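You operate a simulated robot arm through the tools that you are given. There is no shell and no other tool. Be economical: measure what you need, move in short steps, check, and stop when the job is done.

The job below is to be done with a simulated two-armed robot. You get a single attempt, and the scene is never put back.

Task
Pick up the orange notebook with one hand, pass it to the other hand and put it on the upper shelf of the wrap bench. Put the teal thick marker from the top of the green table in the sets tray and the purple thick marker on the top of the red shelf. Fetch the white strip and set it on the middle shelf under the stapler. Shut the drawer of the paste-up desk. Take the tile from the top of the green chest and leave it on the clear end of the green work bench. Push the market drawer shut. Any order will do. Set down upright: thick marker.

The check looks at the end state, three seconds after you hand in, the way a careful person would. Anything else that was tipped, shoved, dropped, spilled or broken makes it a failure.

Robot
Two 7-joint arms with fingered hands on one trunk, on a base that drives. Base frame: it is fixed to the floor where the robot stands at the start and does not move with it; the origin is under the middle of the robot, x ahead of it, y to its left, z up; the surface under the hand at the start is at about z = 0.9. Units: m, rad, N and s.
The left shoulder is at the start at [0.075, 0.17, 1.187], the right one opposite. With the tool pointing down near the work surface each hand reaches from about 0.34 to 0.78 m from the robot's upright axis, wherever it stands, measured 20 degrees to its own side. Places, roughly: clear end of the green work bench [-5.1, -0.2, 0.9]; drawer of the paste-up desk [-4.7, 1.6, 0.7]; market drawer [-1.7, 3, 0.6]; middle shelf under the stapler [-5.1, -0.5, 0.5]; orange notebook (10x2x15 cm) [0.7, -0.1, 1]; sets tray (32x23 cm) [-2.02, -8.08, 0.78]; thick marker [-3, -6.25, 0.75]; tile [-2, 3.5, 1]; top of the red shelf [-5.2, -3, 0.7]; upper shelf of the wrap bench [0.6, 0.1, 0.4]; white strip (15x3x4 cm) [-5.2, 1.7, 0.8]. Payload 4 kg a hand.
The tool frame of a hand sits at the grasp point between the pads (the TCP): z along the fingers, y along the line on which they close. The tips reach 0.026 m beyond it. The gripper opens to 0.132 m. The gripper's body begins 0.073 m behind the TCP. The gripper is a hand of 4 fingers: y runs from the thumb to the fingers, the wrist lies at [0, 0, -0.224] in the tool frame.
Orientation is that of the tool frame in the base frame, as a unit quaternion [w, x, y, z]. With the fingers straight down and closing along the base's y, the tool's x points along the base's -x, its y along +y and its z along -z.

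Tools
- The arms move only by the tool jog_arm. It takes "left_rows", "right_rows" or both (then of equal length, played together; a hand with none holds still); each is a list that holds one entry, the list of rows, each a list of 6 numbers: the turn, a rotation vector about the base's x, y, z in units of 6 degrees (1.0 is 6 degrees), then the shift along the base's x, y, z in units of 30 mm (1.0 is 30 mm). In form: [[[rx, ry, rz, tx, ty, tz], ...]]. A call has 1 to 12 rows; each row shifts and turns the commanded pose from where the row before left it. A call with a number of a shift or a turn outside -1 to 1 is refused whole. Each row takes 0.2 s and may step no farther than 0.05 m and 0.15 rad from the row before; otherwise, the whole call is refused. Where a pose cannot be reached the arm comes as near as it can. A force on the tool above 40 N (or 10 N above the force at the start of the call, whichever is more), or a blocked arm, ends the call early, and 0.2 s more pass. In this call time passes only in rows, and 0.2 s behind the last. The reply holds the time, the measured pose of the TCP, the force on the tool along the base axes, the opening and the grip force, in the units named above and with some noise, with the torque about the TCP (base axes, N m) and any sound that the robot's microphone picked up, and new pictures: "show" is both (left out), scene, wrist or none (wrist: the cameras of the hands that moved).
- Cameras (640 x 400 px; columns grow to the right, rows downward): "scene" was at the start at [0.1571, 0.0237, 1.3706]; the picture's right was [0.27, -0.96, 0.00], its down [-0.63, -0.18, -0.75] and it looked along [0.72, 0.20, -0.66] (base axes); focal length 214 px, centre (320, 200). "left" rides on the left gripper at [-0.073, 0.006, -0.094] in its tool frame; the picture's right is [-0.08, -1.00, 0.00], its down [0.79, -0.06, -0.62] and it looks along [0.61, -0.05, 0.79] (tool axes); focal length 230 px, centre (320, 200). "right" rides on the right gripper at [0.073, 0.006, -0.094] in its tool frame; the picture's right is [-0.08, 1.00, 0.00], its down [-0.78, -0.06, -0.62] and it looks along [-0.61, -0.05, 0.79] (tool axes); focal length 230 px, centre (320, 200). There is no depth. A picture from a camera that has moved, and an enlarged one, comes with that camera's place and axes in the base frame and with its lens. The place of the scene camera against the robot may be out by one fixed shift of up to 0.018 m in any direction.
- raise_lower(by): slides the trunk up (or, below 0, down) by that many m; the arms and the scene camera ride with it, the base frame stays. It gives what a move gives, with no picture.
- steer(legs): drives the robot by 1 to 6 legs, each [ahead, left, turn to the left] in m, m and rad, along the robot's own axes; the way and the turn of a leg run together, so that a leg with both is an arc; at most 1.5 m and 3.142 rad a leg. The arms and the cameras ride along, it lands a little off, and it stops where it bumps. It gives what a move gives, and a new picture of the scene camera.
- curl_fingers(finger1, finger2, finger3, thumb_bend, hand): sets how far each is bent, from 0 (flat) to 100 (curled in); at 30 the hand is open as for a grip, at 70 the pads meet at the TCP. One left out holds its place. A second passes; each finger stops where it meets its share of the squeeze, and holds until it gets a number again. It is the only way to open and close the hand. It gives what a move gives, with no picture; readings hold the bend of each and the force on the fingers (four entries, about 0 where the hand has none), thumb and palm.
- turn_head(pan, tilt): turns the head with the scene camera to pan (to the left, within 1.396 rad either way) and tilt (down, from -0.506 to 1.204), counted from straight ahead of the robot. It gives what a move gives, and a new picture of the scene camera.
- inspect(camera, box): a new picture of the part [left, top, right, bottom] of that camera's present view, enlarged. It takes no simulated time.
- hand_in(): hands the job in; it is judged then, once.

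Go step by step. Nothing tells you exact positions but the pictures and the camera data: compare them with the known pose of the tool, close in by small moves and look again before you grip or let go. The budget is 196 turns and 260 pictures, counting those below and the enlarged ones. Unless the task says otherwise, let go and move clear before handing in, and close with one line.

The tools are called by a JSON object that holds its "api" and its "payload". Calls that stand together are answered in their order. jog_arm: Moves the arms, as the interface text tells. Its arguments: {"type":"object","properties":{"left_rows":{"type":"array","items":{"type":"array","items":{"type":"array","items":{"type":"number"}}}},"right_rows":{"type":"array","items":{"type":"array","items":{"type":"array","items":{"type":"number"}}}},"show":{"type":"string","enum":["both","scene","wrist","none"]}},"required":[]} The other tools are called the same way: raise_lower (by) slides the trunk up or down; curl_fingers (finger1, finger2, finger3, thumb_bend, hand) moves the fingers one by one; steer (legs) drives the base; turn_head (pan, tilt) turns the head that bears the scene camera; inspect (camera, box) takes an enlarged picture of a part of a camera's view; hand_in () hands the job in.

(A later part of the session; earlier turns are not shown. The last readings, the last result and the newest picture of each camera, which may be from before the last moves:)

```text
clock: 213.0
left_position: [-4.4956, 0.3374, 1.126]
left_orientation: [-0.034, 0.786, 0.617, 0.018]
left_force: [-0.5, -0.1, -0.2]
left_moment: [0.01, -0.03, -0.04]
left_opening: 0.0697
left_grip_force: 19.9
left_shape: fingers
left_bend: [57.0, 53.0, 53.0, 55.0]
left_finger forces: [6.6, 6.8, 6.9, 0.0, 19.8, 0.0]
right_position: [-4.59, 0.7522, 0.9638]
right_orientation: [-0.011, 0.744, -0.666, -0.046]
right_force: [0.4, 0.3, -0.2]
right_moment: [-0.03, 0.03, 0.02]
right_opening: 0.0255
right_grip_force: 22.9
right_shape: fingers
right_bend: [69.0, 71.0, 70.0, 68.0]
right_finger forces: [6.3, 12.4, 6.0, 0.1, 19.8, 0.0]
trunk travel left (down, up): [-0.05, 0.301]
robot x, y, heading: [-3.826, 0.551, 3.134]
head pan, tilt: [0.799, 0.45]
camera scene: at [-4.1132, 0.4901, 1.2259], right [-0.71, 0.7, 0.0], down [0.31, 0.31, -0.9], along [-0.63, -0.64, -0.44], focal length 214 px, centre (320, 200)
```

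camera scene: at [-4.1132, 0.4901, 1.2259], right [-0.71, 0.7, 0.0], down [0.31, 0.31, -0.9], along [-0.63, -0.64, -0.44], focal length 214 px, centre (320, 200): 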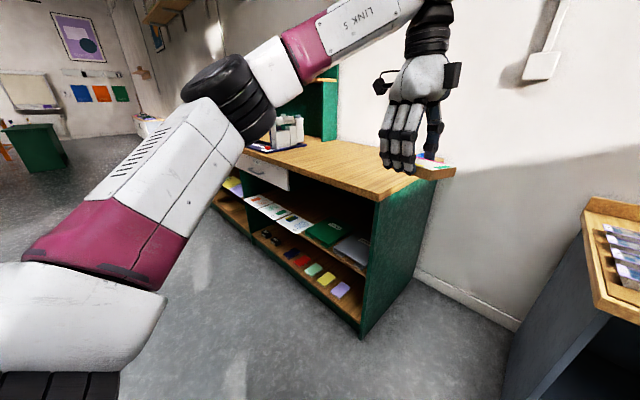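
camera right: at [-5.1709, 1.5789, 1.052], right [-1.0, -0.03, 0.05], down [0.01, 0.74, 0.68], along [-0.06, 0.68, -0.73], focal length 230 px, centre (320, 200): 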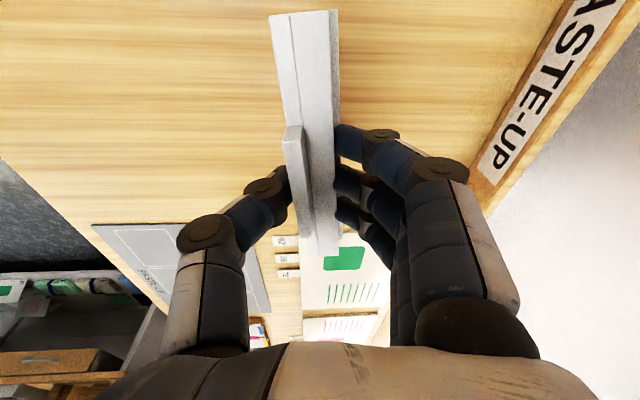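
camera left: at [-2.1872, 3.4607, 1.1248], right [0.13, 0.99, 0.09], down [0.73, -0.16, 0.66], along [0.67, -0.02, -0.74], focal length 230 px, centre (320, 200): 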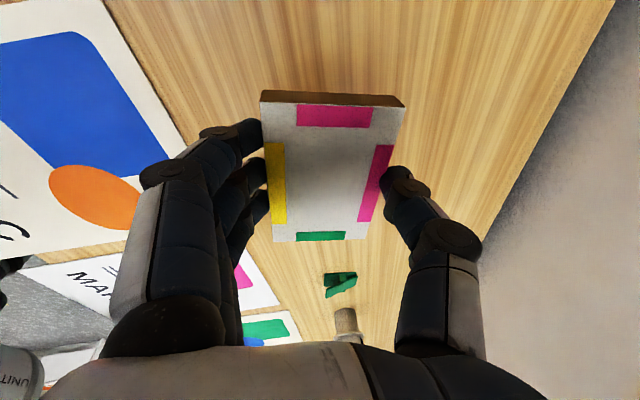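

The desk drawer is flush. I'll continue sideways and face the green bench.

{"api": "steer", "payload": {"legs": [[0.0, 0.75, 0]]}}

{"api": "turn_head", "payload": {"pan": 0.1, "tilt": 0.55}}

{"api": "inspect", "payload": {"camera": "scene", "box": [160, 160, 480, 360]}}

```text
clock: 220.0
left_position: [-4.5004, -0.4194, 1.1262]
left_orientation: [-0.034, 0.785, 0.618, 0.018]
left_force: [-0.3, -0.2, -1.0]
left_moment: [0.02, 0.01, 0.02]
left_opening: 0.0694
left_grip_force: 19.9
left_shape: fingers
left_bend: [57.0, 53.0, 53.0, 55.0]
left_finger forces: [6.7, 6.8, 6.9, 0.1, 19.9, 0.0]
right_position: [-4.5961, -0.0076, 0.9644]
right_orientation: [-0.012, 0.745, -0.665, -0.046]
right_force: [0.3, 0.3, 0.1]
right_moment: [0.02, -0.03, 0.0]
right_opening: 0.0256
right_grip_force: 22.3
right_shape: fingers
right_bend: [69.0, 71.0, 70.0, 68.0]
right_finger forces: [6.3, 12.4, 6.1, 0.0, 19.8, 0.1]
trunk travel left (down, up): [-0.05, 0.301]
robot x, y, heading: [-3.8309, -0.2039, 3.128]
head pan, tilt: [0.799, 0.45]
camera scene: at [-4.1192, -0.267, 1.2259], right [-0.71, 0.7, 0.0], down [0.31, 0.31, -0.9], along [-0.63, -0.64, -0.44], focal length 214 px, centre (320, 200)
```

scene: 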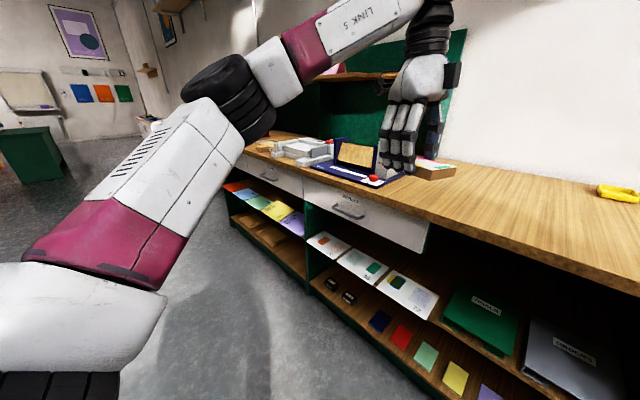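

```text
clock: 221.1
left_position: [-4.4998, -0.418, 1.1268]
left_orientation: [-0.035, 0.786, 0.617, 0.019]
left_force: [-0.1, -0.1, -0.5]
left_moment: [0.0, 0.0, -0.06]
left_opening: 0.0694
left_grip_force: 19.9
left_shape: fingers
left_bend: [57.0, 53.0, 53.0, 55.0]
left_finger forces: [6.6, 6.8, 6.8, 0.0, 19.8, 0.0]
right_position: [-4.5968, -0.0063, 0.964]
right_orientation: [-0.012, 0.745, -0.665, -0.046]
right_force: [0.7, 1.0, -0.6]
right_moment: [0.01, 0.05, 0.0]
right_opening: 0.0256
right_grip_force: 22.0
right_shape: fingers
right_bend: [69.0, 71.0, 70.0, 68.0]
right_finger forces: [6.4, 12.3, 5.9, 0.0, 19.7, 0.0]
trunk travel left (down, up): [-0.05, 0.301]
robot x, y, heading: [-3.831, -0.2021, 3.136]
head pan, tilt: [0.099, 0.55]
camera scene: at [-4.1441, -0.2098, 1.2168], right [-0.09, 1.0, 0.0], down [0.52, 0.05, -0.85], along [-0.85, -0.08, -0.52], focal length 214 px, centre (320, 200)
```

scene: 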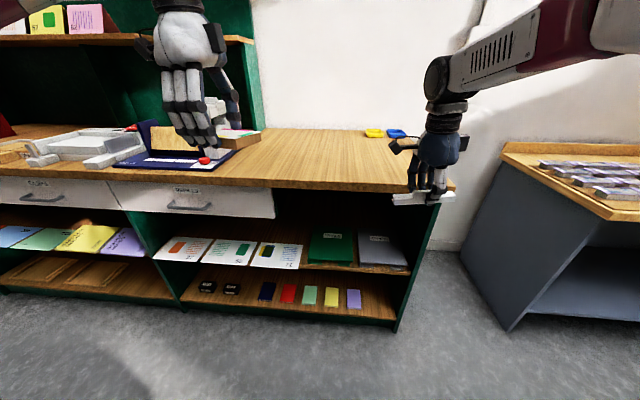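

```text
2.00 times, centred on (320, 260) of scene
camera zoom: at [-4.1441, -0.2098, 1.2168], right [-0.09, 1.0, 0.0], down [0.52, 0.05, -0.85], along [-0.85, -0.08, -0.52], focal length 429 px, centre (320, 80)
```

zoom: 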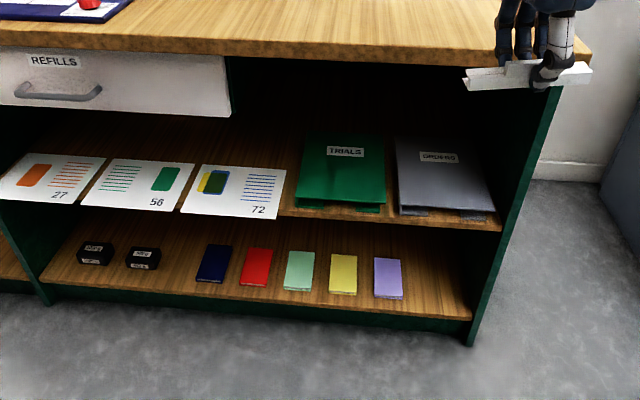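

The bench's right end is clear; the stapler mat is to the left on top, and the middle shelf (z≈0.5) has sheets along its front with free space behind them. First I'll place the tile with the left hand.

{"api": "jog_arm", "payload": {"right_rows": [[[0, 0, 0, 0.5, 0, 1], [0, 0, 0, 0.5, 0, 1], [0, 0, 0, 0.5, 0, 1], [0, 0, 0, 0.5, 0, 1]]], "show": "none"}}

{"api": "steer", "payload": {"legs": [[0.0, -0.25, 0], [0.32, 0, 0]]}}

{"api": "jog_arm", "payload": {"left_rows": [[[0, 0, 0, -1, 0, -0.5], [0, 0, 0, -1, 0, -0.5], [0, 0, 0, -1, 0, -0.5], [0, 0, 0, -1, 0, -0.5], [0, 0, 0, -1, 0, -0.5]]], "show": "both"}}

```text
clock: 222.1
left_position: [-4.5002, -0.4178, 1.1274]
left_orientation: [-0.034, 0.786, 0.617, 0.018]
left_force: [0.6, 0.0, -0.2]
left_moment: [-0.03, 0.0, -0.01]
left_opening: 0.0696
left_grip_force: 20.0
left_shape: fingers
left_bend: [57.0, 53.0, 53.0, 55.0]
left_finger forces: [6.6, 6.7, 6.8, 0.0, 19.7, 0.1]
right_position: [-4.5345, -0.0048, 1.0857]
right_orientation: [-0.011, 0.745, -0.665, -0.046]
right_force: [0.4, 0.4, -0.1]
right_moment: [0.0, 0.0, 0.0]
right_opening: 0.0246
right_grip_force: 23.0
right_shape: fingers
right_bend: [71.0, 71.0, 71.0, 68.0]
right_finger forces: [9.8, 10.8, 6.9, 0.0, 19.3, 0.0]
trunk travel left (down, up): [-0.05, 0.301]
robot x, y, heading: [-3.8305, -0.2058, 3.137]
head pan, tilt: [0.099, 0.55]
```

```text
clock: 226.6
left_position: [-4.8175, -0.1658, 1.1278]
left_orientation: [-0.034, 0.786, 0.617, 0.018]
left_force: [0.1, -0.1, -1.5]
left_moment: [-0.01, 0.01, -0.01]
left_opening: 0.0694
left_grip_force: 19.9
left_shape: fingers
left_bend: [57.0, 53.0, 53.0, 55.0]
left_finger forces: [6.6, 6.8, 6.8, 0.0, 19.7, 0.1]
right_position: [-4.8527, 0.2497, 1.084]
right_orientation: [-0.011, 0.745, -0.666, -0.046]
right_force: [-0.6, 0.1, -1.4]
right_moment: [0.0, 0.0, 0.02]
right_opening: 0.0245
right_grip_force: 23.3
right_shape: fingers
right_bend: [71.0, 71.0, 71.0, 68.0]
right_finger forces: [10.0, 10.7, 6.9, 0.1, 19.1, 0.0]
trunk travel left (down, up): [-0.05, 0.301]
robot x, y, heading: [-4.1498, 0.0503, 3.13]
head pan, tilt: [0.099, 0.55]
camera scene: at [-4.4612, 0.0436, 1.2169], right [-0.09, 1.0, 0.0], down [0.52, 0.05, -0.85], along [-0.85, -0.08, -0.52], focal length 214 px, centre (320, 200)
```

scene: 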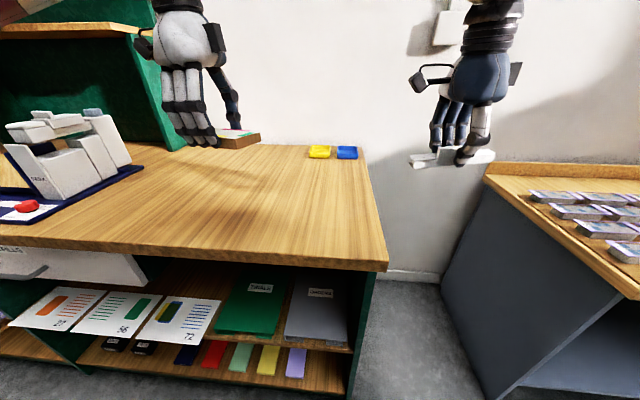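

```text
clock: 227.8
left_position: [-4.9484, -0.1722, 1.046]
left_orientation: [-0.035, 0.787, 0.616, 0.019]
left_force: [-0.9, -0.1, -0.4]
left_moment: [0.0, 0.0, 0.0]
left_opening: 0.0693
left_grip_force: 20.3
left_shape: fingers
left_bend: [57.0, 53.0, 53.0, 55.0]
left_finger forces: [6.6, 6.9, 6.6, 0.0, 19.6, 0.1]
left hand out of reach, approached as far as the arm can: row 5
right_position: [-4.8532, 0.2479, 1.084]
right_orientation: [-0.012, 0.745, -0.665, -0.046]
right_force: [-0.3, 0.0, 0.0]
right_moment: [0.04, -0.05, 0.02]
right_opening: 0.0244
right_grip_force: 23.2
right_shape: fingers
right_bend: [71.0, 71.0, 71.0, 68.0]
right_finger forces: [10.0, 10.7, 7.0, 0.1, 19.2, 0.1]
trunk travel left (down, up): [-0.05, 0.301]
robot x, y, heading: [-4.1507, 0.0498, 3.133]
head pan, tilt: [0.099, 0.55]
camera scene: at [-4.4614, 0.0424, 1.2167], right [-0.09, 1.0, 0.0], down [0.52, 0.05, -0.85], along [-0.85, -0.08, -0.52], focal length 214 px, centre (320, 200)
camera left: at [-4.9602, -0.2517, 1.1354], right [-0.99, 0.16, 0.03], down [0.14, 0.73, 0.67], along [0.09, 0.67, -0.74], focal length 230 px, centre (320, 200)
```

scene: 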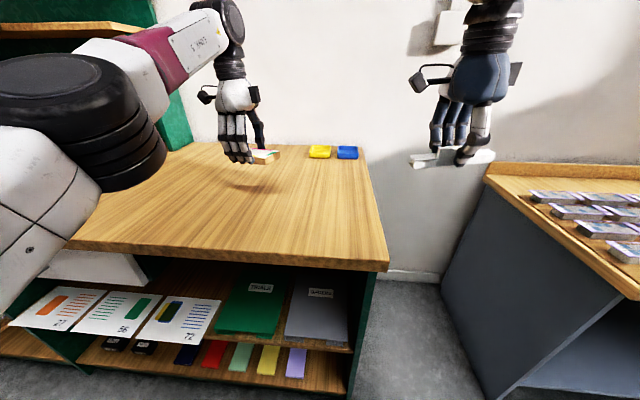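
left: 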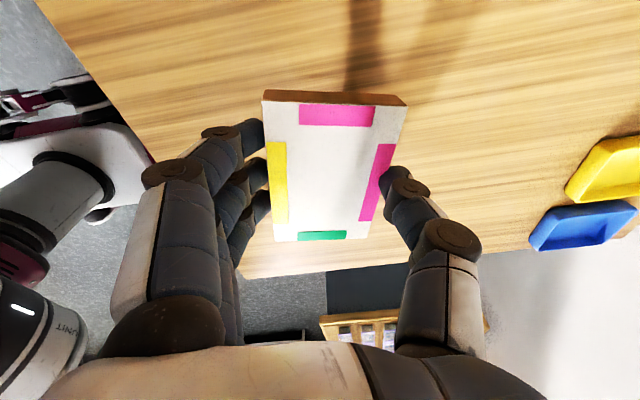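

The spot is clear. Lowering the tile.

{"api": "jog_arm", "payload": {"left_rows": [[[0, 0, 0, 0, 0, -1], [0, 0, 0, 0, 0, -1], [0, 0, 0, 0, 0, -0.7], [0, 0, 0, 0, 0, -0.3]]], "show": "wrist"}}

```text
clock: 228.8
left_position: [-4.949, -0.1714, 0.9573]
left_orientation: [-0.034, 0.786, 0.617, 0.018]
left_force: [-0.1, -1.2, -0.7]
left_moment: [0.0, 0.01, -0.01]
left_opening: 0.0692
left_grip_force: 19.9
left_shape: fingers
left_bend: [57.0, 53.0, 53.0, 55.0]
left_finger forces: [6.5, 6.8, 6.7, 0.0, 19.3, 0.0]
right_position: [-4.8543, 0.2487, 1.0843]
right_orientation: [-0.01, 0.745, -0.666, -0.046]
right_force: [0.1, 1.4, -0.4]
right_moment: [-0.04, 0.0, 0.01]
right_opening: 0.0245
right_grip_force: 23.5
right_shape: fingers
right_bend: [71.0, 71.0, 71.0, 68.0]
right_finger forces: [10.0, 10.8, 7.0, 0.1, 19.1, 0.0]
trunk travel left (down, up): [-0.05, 0.301]
robot x, y, heading: [-4.1482, 0.0462, 3.134]
head pan, tilt: [0.099, 0.55]
camera left: at [-4.9599, -0.2505, 1.0466], right [-0.99, 0.16, 0.03], down [0.14, 0.73, 0.67], along [0.09, 0.67, -0.74], focal length 230 px, centre (320, 200)
```

left: 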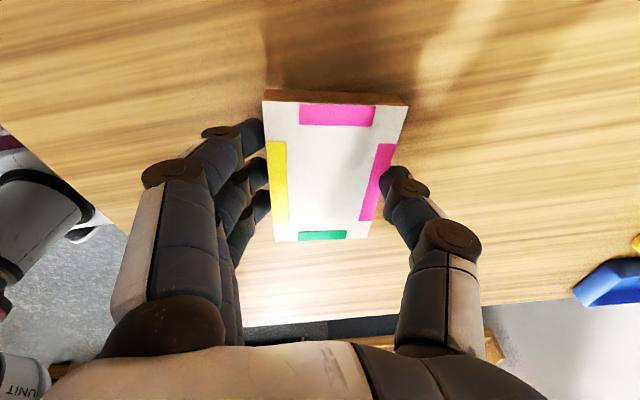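

{"api": "jog_arm", "payload": {"left_rows": [[[0, 0, 0, 0, 0, -0.3], [0, 0, 0, 0, 0, -0.25], [0, 0, 0, 0, 0, -0.2], [0, 0, 0, 0, 0, -0.2]]], "show": "wrist"}}

```text
clock: 229.8
left_position: [-4.9466, -0.1716, 0.9356]
left_orientation: [-0.037, 0.786, 0.617, 0.015]
left_force: [-1.0, -2.5, 23.3]
left_moment: [-0.33, 0.21, 0.0]
left_opening: 0.0691
left_grip_force: 26.5
left_shape: fingers
left_bend: [58.0, 53.0, 53.0, 56.0]
left_finger forces: [17.9, 6.8, 6.8, 0.1, 22.1, 0.0]
right_position: [-4.8496, 0.249, 1.0887]
right_orientation: [-0.01, 0.744, -0.666, -0.047]
right_force: [-0.3, 0.1, -0.8]
right_moment: [-0.02, 0.0, 0.0]
right_opening: 0.0244
right_grip_force: 23.4
right_shape: fingers
right_bend: [71.0, 71.0, 71.0, 68.0]
right_finger forces: [9.9, 10.8, 7.0, 0.0, 19.2, 0.0]
trunk travel left (down, up): [-0.05, 0.301]
robot x, y, heading: [-4.1495, 0.0458, 3.132]
head pan, tilt: [0.099, 0.55]
camera left: at [-4.9579, -0.2505, 1.0241], right [-0.99, 0.16, 0.03], down [0.14, 0.73, 0.67], along [0.08, 0.67, -0.74], focal length 230 px, centre (320, 200)
```

left: 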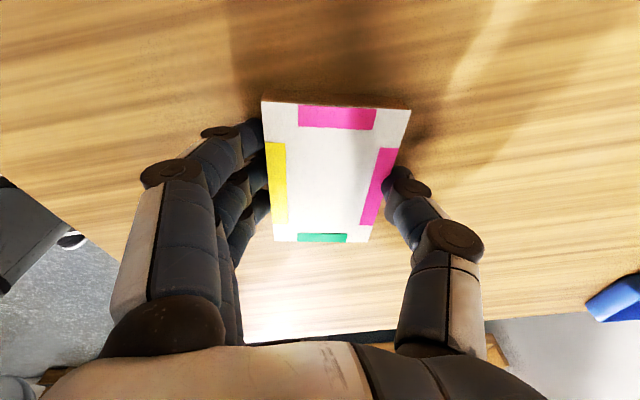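

Contact with the bench top (23 N). I'll open and lift away.

{"api": "curl_fingers", "payload": {"hand": "left", "finger1": 40, "finger2": 40, "finger3": 40, "thumb_bend": 40}}

{"api": "jog_arm", "payload": {"left_rows": [[[0, 0, 0, 0, 0, 0.5], [0, 0, 0, 0, 0, 1], [0, 0, 0, 0, 0, 1], [0, 0, 0, 0.3, 0, 1], [0, 0, 0, 0.5, 0, 1]]], "show": "both"}}

```text
clock: 230.8
left_position: [-4.9473, -0.1703, 0.9321]
left_orientation: [-0.035, 0.786, 0.617, 0.017]
left_force: [-7.1, -3.3, 31.4]
left_moment: [-0.85, -1.19, -0.3]
left_opening: 0.0832
left_grip_force: 16.3
left_shape: fingers
left_bend: [70.0, 42.0, 40.0, 40.0]
left_finger forces: [15.6, 16.2, 0.0, 0.1, 0.0, 0.1]
right_position: [-4.8506, 0.2496, 1.086]
right_orientation: [-0.01, 0.745, -0.665, -0.047]
right_force: [0.1, -0.1, -1.0]
right_moment: [-0.03, 0.03, -0.01]
right_opening: 0.0245
right_grip_force: 23.9
right_shape: fingers
right_bend: [71.0, 71.0, 71.0, 68.0]
right_finger forces: [10.0, 10.8, 7.0, 0.0, 19.2, 0.0]
trunk travel left (down, up): [-0.05, 0.301]
robot x, y, heading: [-4.1525, 0.05, 3.131]
head pan, tilt: [0.099, 0.55]
```

```text
clock: 232.0
left_position: [-4.9234, -0.1712, 1.0648]
left_orientation: [-0.035, 0.786, 0.617, 0.018]
left_force: [-0.5, -0.9, 1.1]
left_moment: [-0.04, 0.03, 0.03]
left_opening: 0.1032
left_grip_force: 0.0
left_shape: fingers
left_bend: [40.0, 40.0, 40.0, 40.0]
left_finger forces: [0.0, 0.1, 0.0, 0.0, 0.0, 0.0]
right_position: [-4.8515, 0.2495, 1.0859]
right_orientation: [-0.011, 0.744, -0.666, -0.047]
right_force: [-0.1, -0.2, -0.6]
right_moment: [-0.02, 0.0, -0.02]
right_opening: 0.0241
right_grip_force: 22.9
right_shape: fingers
right_bend: [71.0, 71.0, 71.0, 68.0]
right_finger forces: [10.0, 11.0, 7.1, 0.0, 19.2, 0.0]
trunk travel left (down, up): [-0.05, 0.301]
robot x, y, heading: [-4.1499, 0.0499, 3.128]
head pan, tilt: [0.099, 0.55]
camera scene: at [-4.4601, 0.0436, 1.2172], right [-0.09, 1.0, 0.0], down [0.52, 0.05, -0.85], along [-0.85, -0.08, -0.52], focal length 214 px, centre (320, 200)
camera left: at [-4.9345, -0.2507, 1.1542], right [-0.99, 0.16, 0.03], down [0.14, 0.73, 0.67], along [0.09, 0.67, -0.74], focal length 230 px, centre (320, 200)
```

scene: 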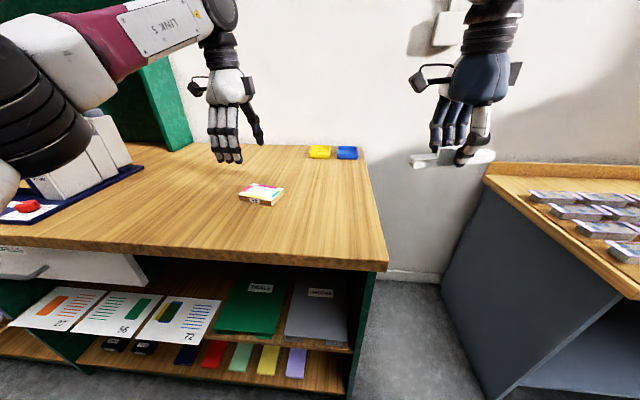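
left: 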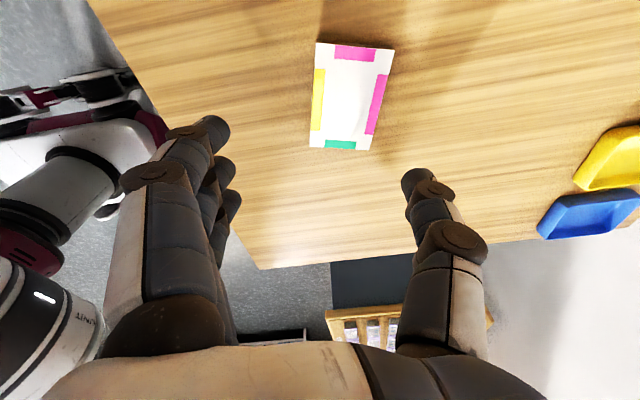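

The tile sits on the bench's clear end. Now I'll back off, move to in front of the middle shelf and prepare the right hand (pointing forward, low) and retract the left.

{"api": "steer", "payload": {"legs": [[-0.5, 0.0, 0], [0, 0.78, 0]]}}

{"api": "raise_lower", "payload": {"by": -0.045}}

{"api": "jog_arm", "payload": {"right_rows": [[[0, 1, 0, 0, 0, -1], [0, 1, 0, 0, 0, -1], [0, 1, 0, 0, 0, -1], [0, 1, 0, 0, 0, -1], [0, 1, 0, 0, 0, -1], [0, 1, 0, 0, 0, -1], [0, 1, 0, 0, 0, -1], [0, 1, 0, 0, 0, -1], [0, 1, 0, 0, 0, -1], [0, 1, 0, 0, 0, -1], [0, 1, 0, 0, 0, -1], [0, 0.7, 0, 0, 0, -1]]], "left_rows": [[[0, 0, 0, 0.6, 0, 0.6], [0, 0, 0, 0.6, 0, 0.6], [0, 0, 0, 0.6, 0, 0.6], [0, 0, 0, 0.6, 0, 0.6], [0, 0, 0, 0.6, 0, 0.6], [0, 0, 0, 0.6, 0, 0.6], [0, 0, 0, 0.6, 0, 0.6], [0, 0, 0, 0.6, 0, 0.6], [0, 0, 0, 0.6, 0, 0.3], [0, 0, 0, 0.6, 0, 0.3], [0, 0, 0, 0.6, 0, 0.3], [0, 0, 0, 0.6, 0, 0.3]]], "show": "both"}}

```text
clock: 241.8
left_position: [-4.4376, -0.9368, 1.0637]
left_orientation: [-0.035, 0.79, 0.612, 0.018]
left_force: [0.3, 0.1, 0.7]
left_moment: [0.01, -0.02, -0.03]
left_opening: 0.103
left_grip_force: 0.0
left_shape: fingers
left_bend: [40.0, 40.0, 40.0, 40.0]
left_finger forces: [0.0, 0.0, 0.1, 0.0, 0.0, 0.0]
right_position: [-4.3608, -0.5182, 1.0855]
right_orientation: [-0.012, 0.74, -0.671, -0.045]
right_force: [0.4, 1.0, 0.0]
right_moment: [-0.01, -0.02, -0.01]
right_opening: 0.0241
right_grip_force: 23.5
right_shape: fingers
right_bend: [71.0, 71.0, 71.0, 68.0]
right_finger forces: [10.0, 10.9, 7.1, 0.0, 19.0, 0.0]
trunk travel left (down, up): [-0.05, 0.301]
robot x, y, heading: [-3.6605, -0.728, 3.118]
head pan, tilt: [0.099, 0.55]
camera scene: at [-3.971, -0.7281, 1.2168], right [-0.08, 1.0, 0.0], down [0.52, 0.04, -0.85], along [-0.85, -0.07, -0.52], focal length 214 px, centre (320, 200)
```

scene: 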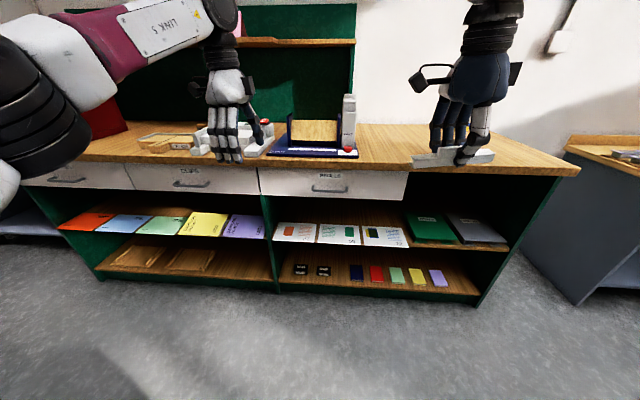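

```text
clock: 242.6
left_position: [-4.4356, -0.9376, 1.0209]
left_orientation: [-0.035, 0.791, 0.611, 0.017]
left_force: [0.5, -0.2, -0.6]
left_moment: [-0.02, 0.03, -0.01]
left_opening: 0.1032
left_grip_force: 0.0
left_shape: fingers
left_bend: [40.0, 40.0, 40.0, 40.0]
left_finger forces: [0.0, 0.0, 0.0, 0.0, 0.1, 0.1]
right_position: [-4.3592, -0.5181, 1.0413]
right_orientation: [-0.011, 0.74, -0.671, -0.048]
right_force: [-0.9, 0.1, -0.4]
right_moment: [-0.03, 0.03, -0.06]
right_opening: 0.0245
right_grip_force: 23.6
right_shape: fingers
right_bend: [71.0, 71.0, 71.0, 68.0]
right_finger forces: [9.8, 10.6, 7.2, 0.0, 18.9, 0.1]
trunk travel left (down, up): [-0.005, 0.346]
robot x, y, heading: [-3.662, -0.7224, 3.114]
head pan, tilt: [0.099, 0.55]
```

```text
clock: 245.2
left_position: [-4.2311, -0.9087, 1.12]
left_orientation: [-0.035, 0.79, 0.612, 0.018]
left_force: [1.2, 0.6, 0.0]
left_moment: [0.0, 0.0, 0.02]
left_opening: 0.1031
left_grip_force: 0.0
left_shape: fingers
left_bend: [40.0, 40.0, 40.0, 40.0]
left_finger forces: [0.0, 0.0, 0.0, 0.1, 0.0, 0.0]
left hand out of reach, approached as far as the arm can: row 7, 8, 9, 10, 11, 12
right_position: [-4.3601, -0.5285, 0.6908]
right_orientation: [0.374, 0.577, -0.556, -0.466]
right_force: [0.2, 0.8, -0.4]
right_moment: [-0.01, -0.01, 0.0]
right_opening: 0.0243
right_grip_force: 22.3
right_shape: fingers
right_bend: [71.0, 71.0, 71.0, 68.0]
right_finger forces: [9.4, 8.6, 8.8, 0.1, 18.6, 0.0]
right hand out of reach, approached as far as the arm can: row 10, 11, 12
trunk travel left (down, up): [-0.005, 0.346]
robot x, y, heading: [-3.6611, -0.7265, 3.119]
head pan, tilt: [0.099, 0.55]
camera scene: at [-4.0143, -0.7258, 1.1629], right [-0.08, 1.0, 0.0], down [0.52, 0.04, -0.85], along [-0.85, -0.07, -0.52], focal length 214 px, centre (320, 200)
camera right: at [-4.2753, -0.6104, 0.7126], right [-0.29, -0.02, 0.96], down [0.65, 0.73, 0.21], along [-0.7, 0.68, -0.2], focal length 230 px, centre (320, 200)
camera left: at [-4.2443, -0.9883, 1.2092], right [-0.98, 0.17, 0.03], down [0.15, 0.72, 0.67], along [0.1, 0.67, -0.74], focal length 230 px, centre (320, 200)
```

scene: 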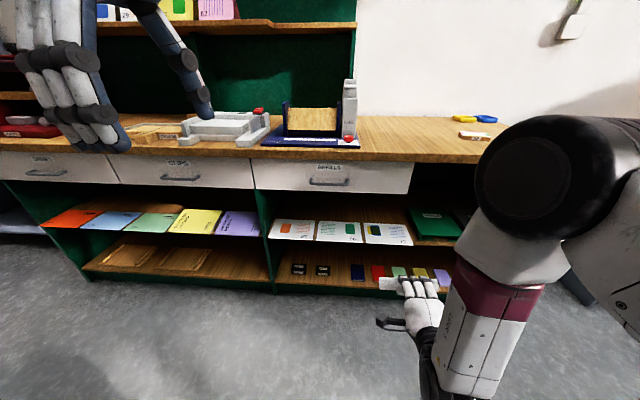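
right: 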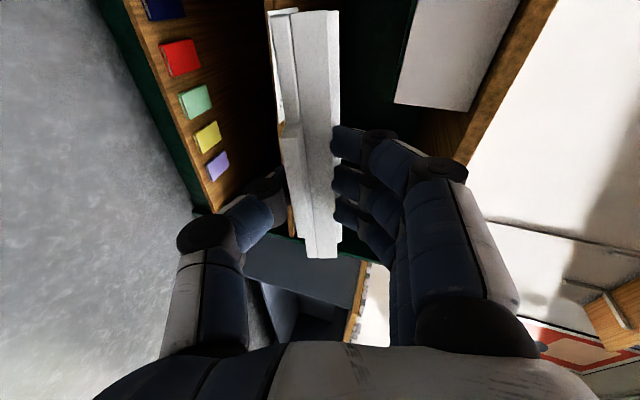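
left: 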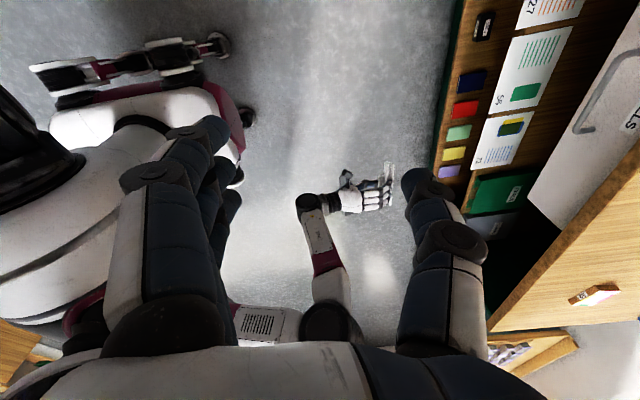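

The strip is held forward-pointing at z≈0.69. I'll extend the arm nearly straight and lower so the forearm can pass under the drawers.

{"api": "jog_arm", "payload": {"right_rows": [[[0, 0, 0, -1, 0, -0.3], [0, 0, 0, -1, 0, -0.3], [0, 0, 0, -1, 0, -0.3], [0, 0, 0, -1, 0, -0.3], [0, 0, 0, -1, 0, -0.3], [0, 0, 0, -1, 0, -0.3], [0, 0, 0, -1, 0, -0.3], [0, 0, 0, -0.7, 0, -0.3]]], "show": "scene"}}

```text
clock: 247.0
left_position: [-4.2315, -0.9097, 1.1209]
left_orientation: [-0.035, 0.79, 0.612, 0.019]
left_force: [-0.6, 0.2, 0.7]
left_moment: [-0.02, 0.0, -0.01]
left_opening: 0.1035
left_grip_force: 0.0
left_shape: fingers
left_bend: [40.0, 40.0, 40.0, 40.0]
left_finger forces: [0.1, 0.0, 0.0, 0.0, 0.0, 0.1]
right_position: [-4.5908, -0.5295, 0.6177]
right_orientation: [0.376, 0.58, -0.555, -0.464]
right_force: [0.6, 0.3, -0.5]
right_moment: [0.04, 0.02, 0.02]
right_opening: 0.0239
right_grip_force: 24.0
right_shape: fingers
right_bend: [71.0, 71.0, 71.0, 68.0]
right_finger forces: [10.3, 9.4, 9.9, 0.0, 18.2, 0.0]
trunk travel left (down, up): [-0.005, 0.346]
robot x, y, heading: [-3.6565, -0.7238, 3.126]
head pan, tilt: [0.099, 0.55]
camera scene: at [-4.0145, -0.7269, 1.1628], right [-0.08, 1.0, 0.0], down [0.52, 0.04, -0.85], along [-0.85, -0.07, -0.52], focal length 214 px, centre (320, 200)
```

scene: 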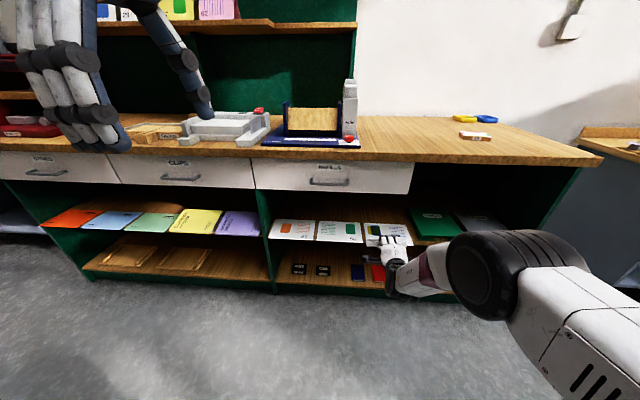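

{"api": "jog_arm", "payload": {"right_rows": [[[0, 0, 0, -1, 0, -0.5], [0, 0, 0, -1, 0, -0.5], [0, 0, 0, -0.7, 0, -0.3]]], "show": "scene"}}

```text
clock: 247.8
left_position: [-4.2317, -0.9108, 1.1203]
left_orientation: [-0.035, 0.79, 0.612, 0.019]
left_force: [-0.7, -0.3, -0.6]
left_moment: [0.01, -0.02, 0.03]
left_opening: 0.1031
left_grip_force: 0.1
left_shape: fingers
left_bend: [40.0, 40.0, 40.0, 40.0]
left_finger forces: [0.0, 0.1, 0.0, 0.0, 0.0, 0.1]
right_position: [-4.649, -0.5288, 0.5942]
right_orientation: [0.377, 0.58, -0.555, -0.462]
right_force: [0.5, 0.1, -1.6]
right_moment: [0.0, -0.03, -0.01]
right_opening: 0.0238
right_grip_force: 22.3
right_shape: fingers
right_bend: [71.0, 71.0, 71.0, 68.0]
right_finger forces: [9.6, 8.9, 9.3, 0.1, 18.1, 0.1]
right hand out of reach, approached as far as the arm can: row 2, 3
trunk travel left (down, up): [-0.005, 0.346]
robot x, y, heading: [-3.6579, -0.7273, 3.12]
head pan, tilt: [0.099, 0.55]
camera scene: at [-4.0142, -0.7271, 1.163], right [-0.08, 1.0, 0.0], down [0.52, 0.04, -0.85], along [-0.85, -0.07, -0.52], focal length 214 px, centre (320, 200)
```

scene: 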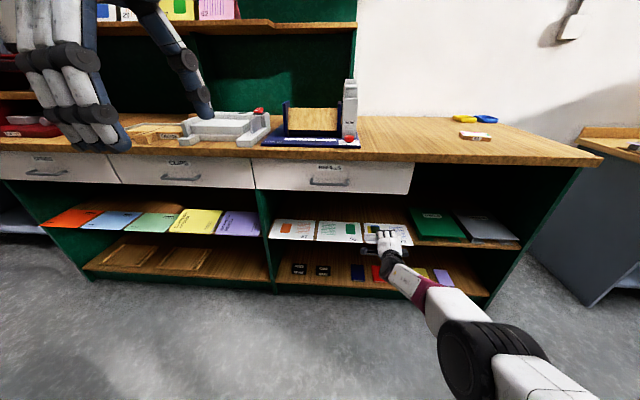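

The arm is now almost straight and low. I'll drive in over the sheets.

{"api": "steer", "payload": {"legs": [[0.2, 0, 0]]}}

{"api": "inspect", "payload": {"camera": "right", "box": [0, 0, 640, 400]}}

```text
clock: 249.4
left_position: [-4.4315, -0.9058, 1.1189]
left_orientation: [-0.036, 0.791, 0.611, 0.019]
left_force: [-0.8, -0.3, -0.7]
left_moment: [-0.04, 0.0, 0.0]
left_opening: 0.1032
left_grip_force: 0.2
left_shape: fingers
left_bend: [40.0, 40.0, 40.0, 40.0]
left_finger forces: [0.0, 0.0, 0.1, 0.0, 0.0, 0.0]
right_position: [-4.8488, -0.5221, 0.5944]
right_orientation: [0.376, 0.578, -0.556, -0.463]
right_force: [-0.7, -0.2, 0.1]
right_moment: [0.01, -0.01, -0.02]
right_opening: 0.0239
right_grip_force: 23.2
right_shape: fingers
right_bend: [71.0, 71.0, 71.0, 68.0]
right_finger forces: [9.5, 8.7, 9.2, 0.1, 18.1, 0.1]
trunk travel left (down, up): [-0.005, 0.346]
robot x, y, heading: [-3.8554, -0.7219, 3.117]
head pan, tilt: [0.099, 0.55]
camera scene: at [-4.2132, -0.722, 1.1628], right [-0.08, 1.0, 0.0], down [0.52, 0.04, -0.85], along [-0.85, -0.06, -0.52], focal length 214 px, centre (320, 200)
```

scene: 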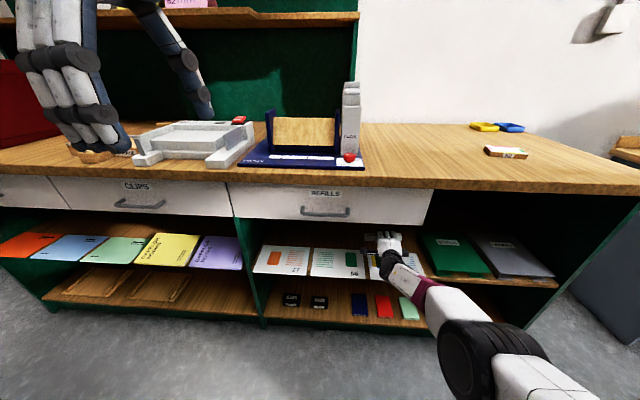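

```text
1.00 times, centred on (320, 200) of right (not enlarged: the box is as wide or as high as the picture)
camera zoom: at [-4.7627, -0.604, 0.6174], right [-0.29, -0.02, 0.96], down [0.64, 0.74, 0.21], along [-0.71, 0.68, -0.2], focal length 230 px, centre (320, 200)
```

zoom: 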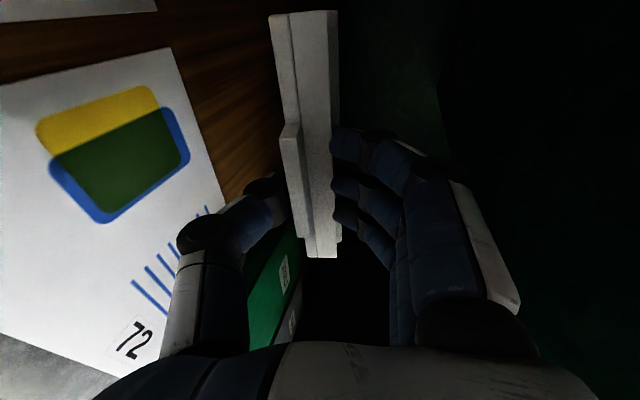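

{"api": "steer", "payload": {"legs": [[0.15, 0, 0]]}}

{"api": "jog_arm", "payload": {"right_rows": [[[0, 0, 0, 0, 0, -0.5], [0, 0, 0, 0, 0, -0.5], [0, 0, 0, 0, 0, -0.3]]], "show": "both"}}

```text
clock: 250.8
left_position: [-4.582, -0.8996, 1.1206]
left_orientation: [-0.036, 0.791, 0.611, 0.018]
left_force: [-0.3, -0.5, 0.4]
left_moment: [0.05, -0.04, 0.03]
left_opening: 0.1031
left_grip_force: 0.0
left_shape: fingers
left_bend: [40.0, 40.0, 40.0, 40.0]
left_finger forces: [0.0, 0.0, 0.1, 0.0, 0.1, 0.1]
right_position: [-4.9992, -0.5178, 0.5938]
right_orientation: [0.376, 0.579, -0.555, -0.463]
right_force: [-0.1, -0.1, -0.7]
right_moment: [0.03, 0.02, -0.01]
right_opening: 0.024
right_grip_force: 23.1
right_shape: fingers
right_bend: [71.0, 71.0, 71.0, 68.0]
right_finger forces: [9.6, 8.6, 9.3, 0.0, 18.1, 0.1]
trunk travel left (down, up): [-0.005, 0.346]
robot x, y, heading: [-4.0116, -0.7192, 3.115]
head pan, tilt: [0.099, 0.55]
camera scene: at [-4.364, -0.7179, 1.1628], right [-0.07, 1.0, 0.0], down [0.52, 0.04, -0.85], along [-0.85, -0.06, -0.52], focal length 214 px, centre (320, 200)
```

scene: 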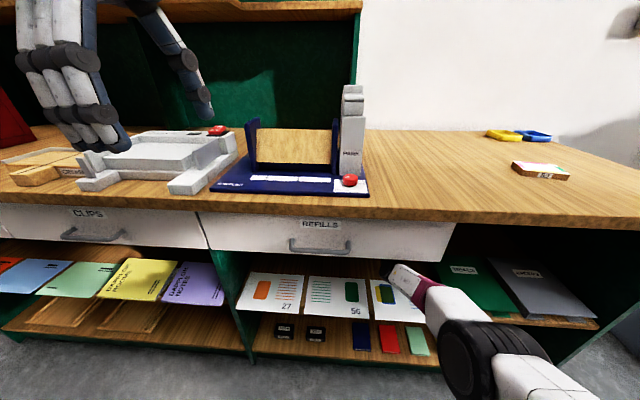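

```text
clock: 251.6
left_position: [-4.5809, -0.9005, 1.1199]
left_orientation: [-0.036, 0.791, 0.611, 0.019]
left_force: [1.1, -0.8, 0.1]
left_moment: [-0.04, -0.01, -0.02]
left_opening: 0.1032
left_grip_force: 0.1
left_shape: fingers
left_bend: [40.0, 40.0, 40.0, 40.0]
left_finger forces: [0.0, 0.1, 0.0, 0.0, 0.0, 0.0]
right_position: [-4.9867, -0.5214, 0.5783]
right_orientation: [0.376, 0.579, -0.556, -0.463]
right_force: [0.1, 0.0, -0.6]
right_moment: [0.02, 0.02, 0.02]
right_opening: 0.0239
right_grip_force: 22.3
right_shape: fingers
right_bend: [71.0, 71.0, 71.0, 68.0]
right_finger forces: [9.3, 8.5, 9.0, 0.0, 18.2, 0.1]
right hand out of reach, approached as far as the arm can: row 1, 2, 3
trunk travel left (down, up): [-0.005, 0.346]
robot x, y, heading: [-4.0078, -0.7194, 3.116]
head pan, tilt: [0.099, 0.55]
camera scene: at [-4.3634, -0.7179, 1.163], right [-0.07, 1.0, 0.0], down [0.52, 0.04, -0.85], along [-0.85, -0.06, -0.52], focal length 214 px, centre (320, 200)
camera right: at [-4.9025, -0.6024, 0.6017], right [-0.29, -0.02, 0.96], down [0.64, 0.74, 0.21], along [-0.71, 0.68, -0.2], focal length 230 px, centre (320, 200)
```

scene: 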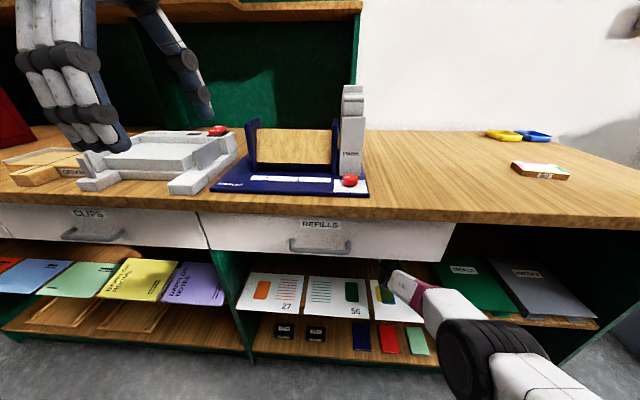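
right: 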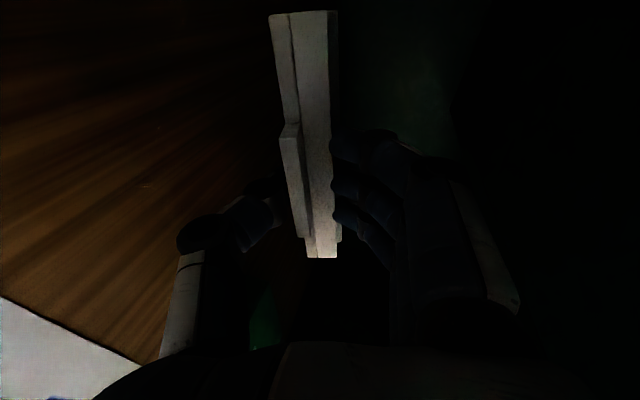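

{"api": "jog_arm", "payload": {"right_rows": [[[0, 0, 0, 0.3, 0, -0.5], [0, 0, 0, 0.3, 0, -0.5], [0, 0, 0, 0.2, 0, -0.4]]], "show": "wrist"}}

```text
clock: 252.4
left_position: [-4.5818, -0.9007, 1.1202]
left_orientation: [-0.035, 0.791, 0.611, 0.019]
left_force: [0.2, 0.2, -0.4]
left_moment: [0.01, 0.01, -0.05]
left_opening: 0.1032
left_grip_force: 0.1
left_shape: fingers
left_bend: [40.0, 40.0, 40.0, 40.0]
left_finger forces: [0.0, 0.0, 0.0, 0.0, 0.0, 0.1]
right_position: [-4.9621, -0.5189, 0.5388]
right_orientation: [0.375, 0.579, -0.556, -0.463]
right_force: [0.5, -0.3, -0.9]
right_moment: [0.04, 0.0, -0.03]
right_opening: 0.024
right_grip_force: 23.4
right_shape: fingers
right_bend: [71.0, 71.0, 71.0, 68.0]
right_finger forces: [9.4, 8.4, 9.2, 0.0, 18.2, 0.1]
right hand out of reach, approached as far as the arm can: row 3
trunk travel left (down, up): [-0.005, 0.346]
robot x, y, heading: [-4.0099, -0.7172, 3.115]
head pan, tilt: [0.099, 0.55]
camera right: at [-4.8775, -0.6004, 0.5618], right [-0.29, -0.02, 0.96], down [0.64, 0.74, 0.21], along [-0.71, 0.68, -0.2], focal length 230 px, centre (320, 200)
```

right: 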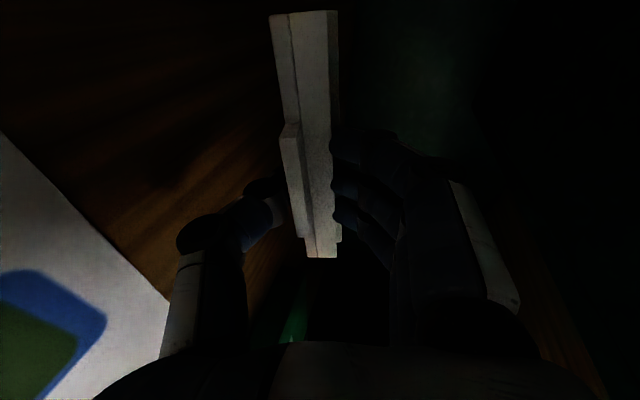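

The hand's underside may be near the sheets. I'll lift a little, go 6 cm deeper, then lower past them.

{"api": "jog_arm", "payload": {"right_rows": [[[0, 0, 0, 0, 0, 0.7]]], "show": "none"}}

{"api": "steer", "payload": {"legs": [[0.07, 0, 0]]}}

{"api": "jog_arm", "payload": {"right_rows": [[[0, 0, 0, 0, 0, -0.5], [0, 0, 0, 0, 0, -0.3], [0, 0, 0, 0, 0, -0.3], [0, 0, 0, 0, 0, -0.2]]], "show": "wrist"}}

```text
clock: 252.8
left_position: [-4.5806, -0.9007, 1.122]
left_orientation: [-0.036, 0.791, 0.611, 0.019]
left_force: [0.2, 0.2, -0.1]
left_moment: [-0.02, 0.04, -0.03]
left_opening: 0.1032
left_grip_force: 0.0
left_shape: fingers
left_bend: [40.0, 40.0, 40.0, 40.0]
left_finger forces: [0.1, 0.0, 0.1, 0.0, 0.0, 0.0]
right_position: [-4.9622, -0.5201, 0.5613]
right_orientation: [0.376, 0.578, -0.556, -0.464]
right_force: [0.1, 0.0, -0.1]
right_moment: [0.02, -0.03, -0.01]
right_opening: 0.0239
right_grip_force: 22.0
right_shape: fingers
right_bend: [71.0, 71.0, 71.0, 68.0]
right_finger forces: [9.1, 8.2, 8.9, 0.0, 18.0, 0.0]
trunk travel left (down, up): [-0.005, 0.346]
robot x, y, heading: [-4.0087, -0.7175, 3.116]
head pan, tilt: [0.099, 0.55]
```

```text
clock: 254.0
left_position: [-4.6526, -0.8968, 1.1234]
left_orientation: [-0.037, 0.791, 0.61, 0.018]
left_force: [0.2, -0.1, 0.2]
left_moment: [0.03, -0.02, 0.0]
left_opening: 0.1033
left_grip_force: 0.0
left_shape: fingers
left_bend: [40.0, 40.0, 40.0, 40.0]
left_finger forces: [0.1, 0.0, 0.0, 0.1, 0.0, 0.1]
right_position: [-5.0224, -0.5177, 0.5441]
right_orientation: [0.369, 0.584, -0.561, -0.456]
right_force: [-0.4, 0.2, -0.4]
right_moment: [0.0, 0.0, -0.01]
right_opening: 0.0239
right_grip_force: 22.1
right_shape: fingers
right_bend: [71.0, 71.0, 71.0, 68.0]
right_finger forces: [9.2, 8.3, 9.0, 0.0, 18.3, 0.0]
trunk travel left (down, up): [-0.005, 0.346]
robot x, y, heading: [-4.0779, -0.715, 3.115]
head pan, tilt: [0.099, 0.55]
stopped in leg 1: the robot was blocked; the commanded pose is now the measured one
camera scene: at [-4.4343, -0.7153, 1.1634], right [-0.07, 1.0, 0.0], down [0.52, 0.04, -0.85], along [-0.85, -0.06, -0.52], focal length 214 px, centre (320, 200)
```

scene: 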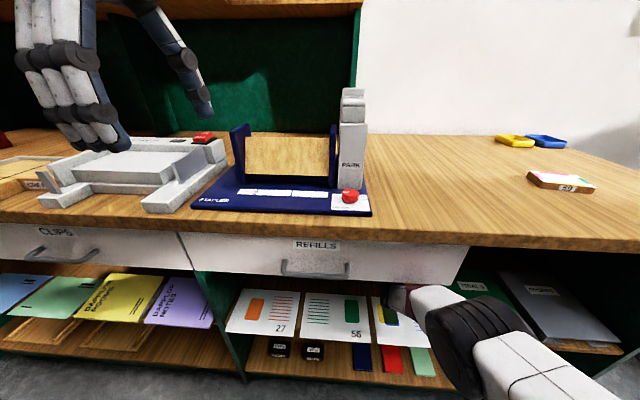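

```text
clock: 255.0
left_position: [-4.6529, -0.8972, 1.1207]
left_orientation: [-0.036, 0.792, 0.61, 0.018]
left_force: [0.2, -1.3, 0.7]
left_moment: [0.03, 0.01, 0.02]
left_opening: 0.1032
left_grip_force: 0.0
left_shape: fingers
left_bend: [40.0, 40.0, 40.0, 40.0]
left_finger forces: [0.0, 0.0, 0.0, 0.0, 0.1, 0.1]
right_position: [-5.0225, -0.5174, 0.522]
right_orientation: [0.369, 0.584, -0.562, -0.455]
right_force: [0.8, -0.2, 0.0]
right_moment: [0.01, -0.01, -0.02]
right_opening: 0.0235
right_grip_force: 22.1
right_shape: fingers
right_bend: [71.0, 71.0, 71.0, 68.0]
right_finger forces: [9.0, 8.2, 8.9, 0.0, 18.1, 0.0]
right hand out of reach, approached as far as the arm can: row 3, 4
trunk travel left (down, up): [-0.005, 0.346]
robot x, y, heading: [-4.0817, -0.7156, 3.115]
head pan, tilt: [0.099, 0.55]
camera right: at [-4.9388, -0.5988, 0.5468], right [-0.31, -0.02, 0.95], down [0.64, 0.73, 0.23], along [-0.7, 0.68, -0.22], focal length 230 px, centre (320, 200)
```

right: 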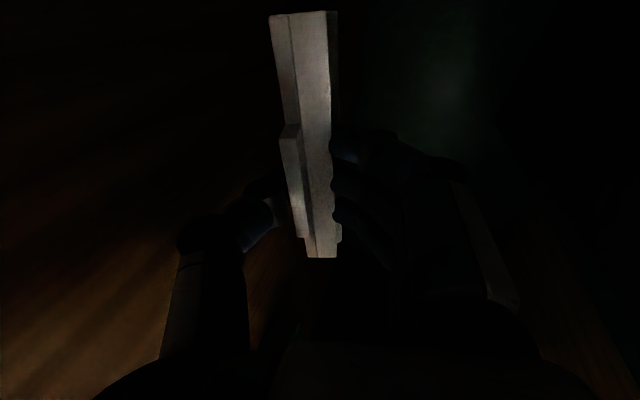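

{"api": "jog_arm", "payload": {"right_rows": [[[0, 0, 0, 0.2, 0, -0.3], [0, 0, 0, 0.2, 0, -0.3], [0, 0, 0, 0.2, 0, -0.3]]], "show": "none"}}

```text
clock: 255.8
left_position: [-4.649, -0.8985, 1.1243]
left_orientation: [-0.039, 0.791, 0.61, 0.017]
left_force: [0.4, -0.8, 0.4]
left_moment: [0.02, 0.01, -0.02]
left_opening: 0.1033
left_grip_force: 0.0
left_shape: fingers
left_bend: [40.0, 40.0, 40.0, 40.0]
left_finger forces: [0.1, 0.0, 0.0, 0.0, 0.1, 0.0]
right_position: [-5.0097, -0.5171, 0.513]
right_orientation: [0.376, 0.579, -0.556, -0.462]
right_force: [-12.3, -2.8, 35.7]
right_moment: [-0.04, -0.9, -0.08]
right_opening: 0.0228
right_grip_force: 50.6
right_shape: fingers
right_bend: [71.0, 71.0, 71.0, 65.0]
right_finger forces: [12.4, 11.3, 12.8, 0.0, 63.9, 0.1]
right hand out of reach, approached as far as the arm can: row 3
trunk travel left (down, up): [-0.005, 0.346]
robot x, y, heading: [-4.0804, -0.716, 3.118]
head pan, tilt: [0.099, 0.55]
```

The thumb is on the shelf. I'll relieve the pressure, then open so the strip slides down off the sloping thumb.

{"api": "jog_arm", "payload": {"right_rows": [[[0, 0, 0, 0, 0, 0.5], [0, 0, 0, 0, 0, 0.4]]], "show": "none"}}

{"api": "curl_fingers", "payload": {"hand": "right", "thumb_bend": 52, "finger1": 58, "finger2": 58, "finger3": 58}}

{"api": "inspect", "payload": {"camera": "right", "box": [160, 0, 480, 300]}}

```text
clock: 256.4
left_position: [-4.6539, -0.8979, 1.119]
left_orientation: [-0.035, 0.792, 0.61, 0.022]
left_force: [0.7, -0.5, 0.2]
left_moment: [0.02, 0.03, 0.0]
left_opening: 0.1031
left_grip_force: 0.0
left_shape: fingers
left_bend: [40.0, 40.0, 40.0, 40.0]
left_finger forces: [0.0, 0.0, 0.0, 0.0, 0.0, 0.0]
right_position: [-5.0025, -0.513, 0.5192]
right_orientation: [0.367, 0.585, -0.564, -0.453]
right_force: [-0.2, 0.8, 0.1]
right_moment: [-0.05, 0.02, -0.01]
right_opening: 0.0236
right_grip_force: 23.0
right_shape: fingers
right_bend: [71.0, 71.0, 71.0, 67.0]
right_finger forces: [9.4, 8.4, 9.5, 0.0, 17.9, 0.0]
trunk travel left (down, up): [-0.005, 0.346]
robot x, y, heading: [-4.0773, -0.7168, 3.112]
head pan, tilt: [0.099, 0.55]
```

```text
clock: 257.4
left_position: [-4.6521, -0.8976, 1.1207]
left_orientation: [-0.036, 0.791, 0.61, 0.019]
left_force: [0.6, 0.2, -1.2]
left_moment: [0.03, 0.03, 0.01]
left_opening: 0.1035
left_grip_force: 0.2
left_shape: fingers
left_bend: [40.0, 40.0, 40.0, 40.0]
left_finger forces: [0.0, 0.1, 0.0, 0.0, 0.0, 0.0]
right_position: [-5.0044, -0.5149, 0.5264]
right_orientation: [0.369, 0.584, -0.561, -0.456]
right_force: [0.2, 1.3, 0.1]
right_moment: [0.03, 0.01, -0.02]
right_opening: 0.0554
right_grip_force: 0.0
right_shape: fingers
right_bend: [57.0, 57.0, 57.0, 52.0]
right_finger forces: [0.1, 0.0, 0.0, 0.1, 0.0, 0.1]
trunk travel left (down, up): [-0.005, 0.346]
robot x, y, heading: [-4.0794, -0.7181, 3.117]
head pan, tilt: [0.099, 0.55]
```

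```text
1.33 times, centred on (320, 150) of right
camera zoom: at [-4.9208, -0.5956, 0.5508], right [-0.31, -0.02, 0.95], down [0.64, 0.73, 0.23], along [-0.7, 0.68, -0.22], focal length 307 px, centre (320, 267)
```

zoom: 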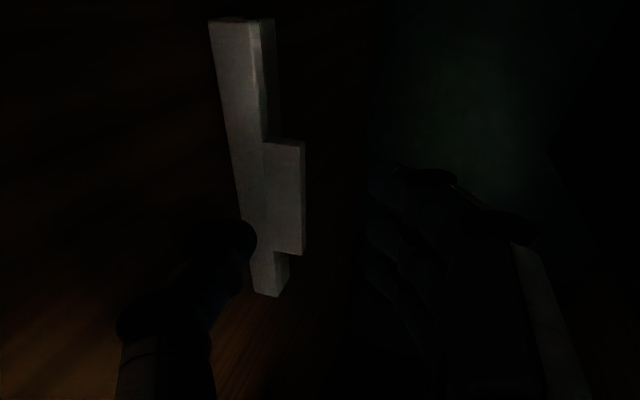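

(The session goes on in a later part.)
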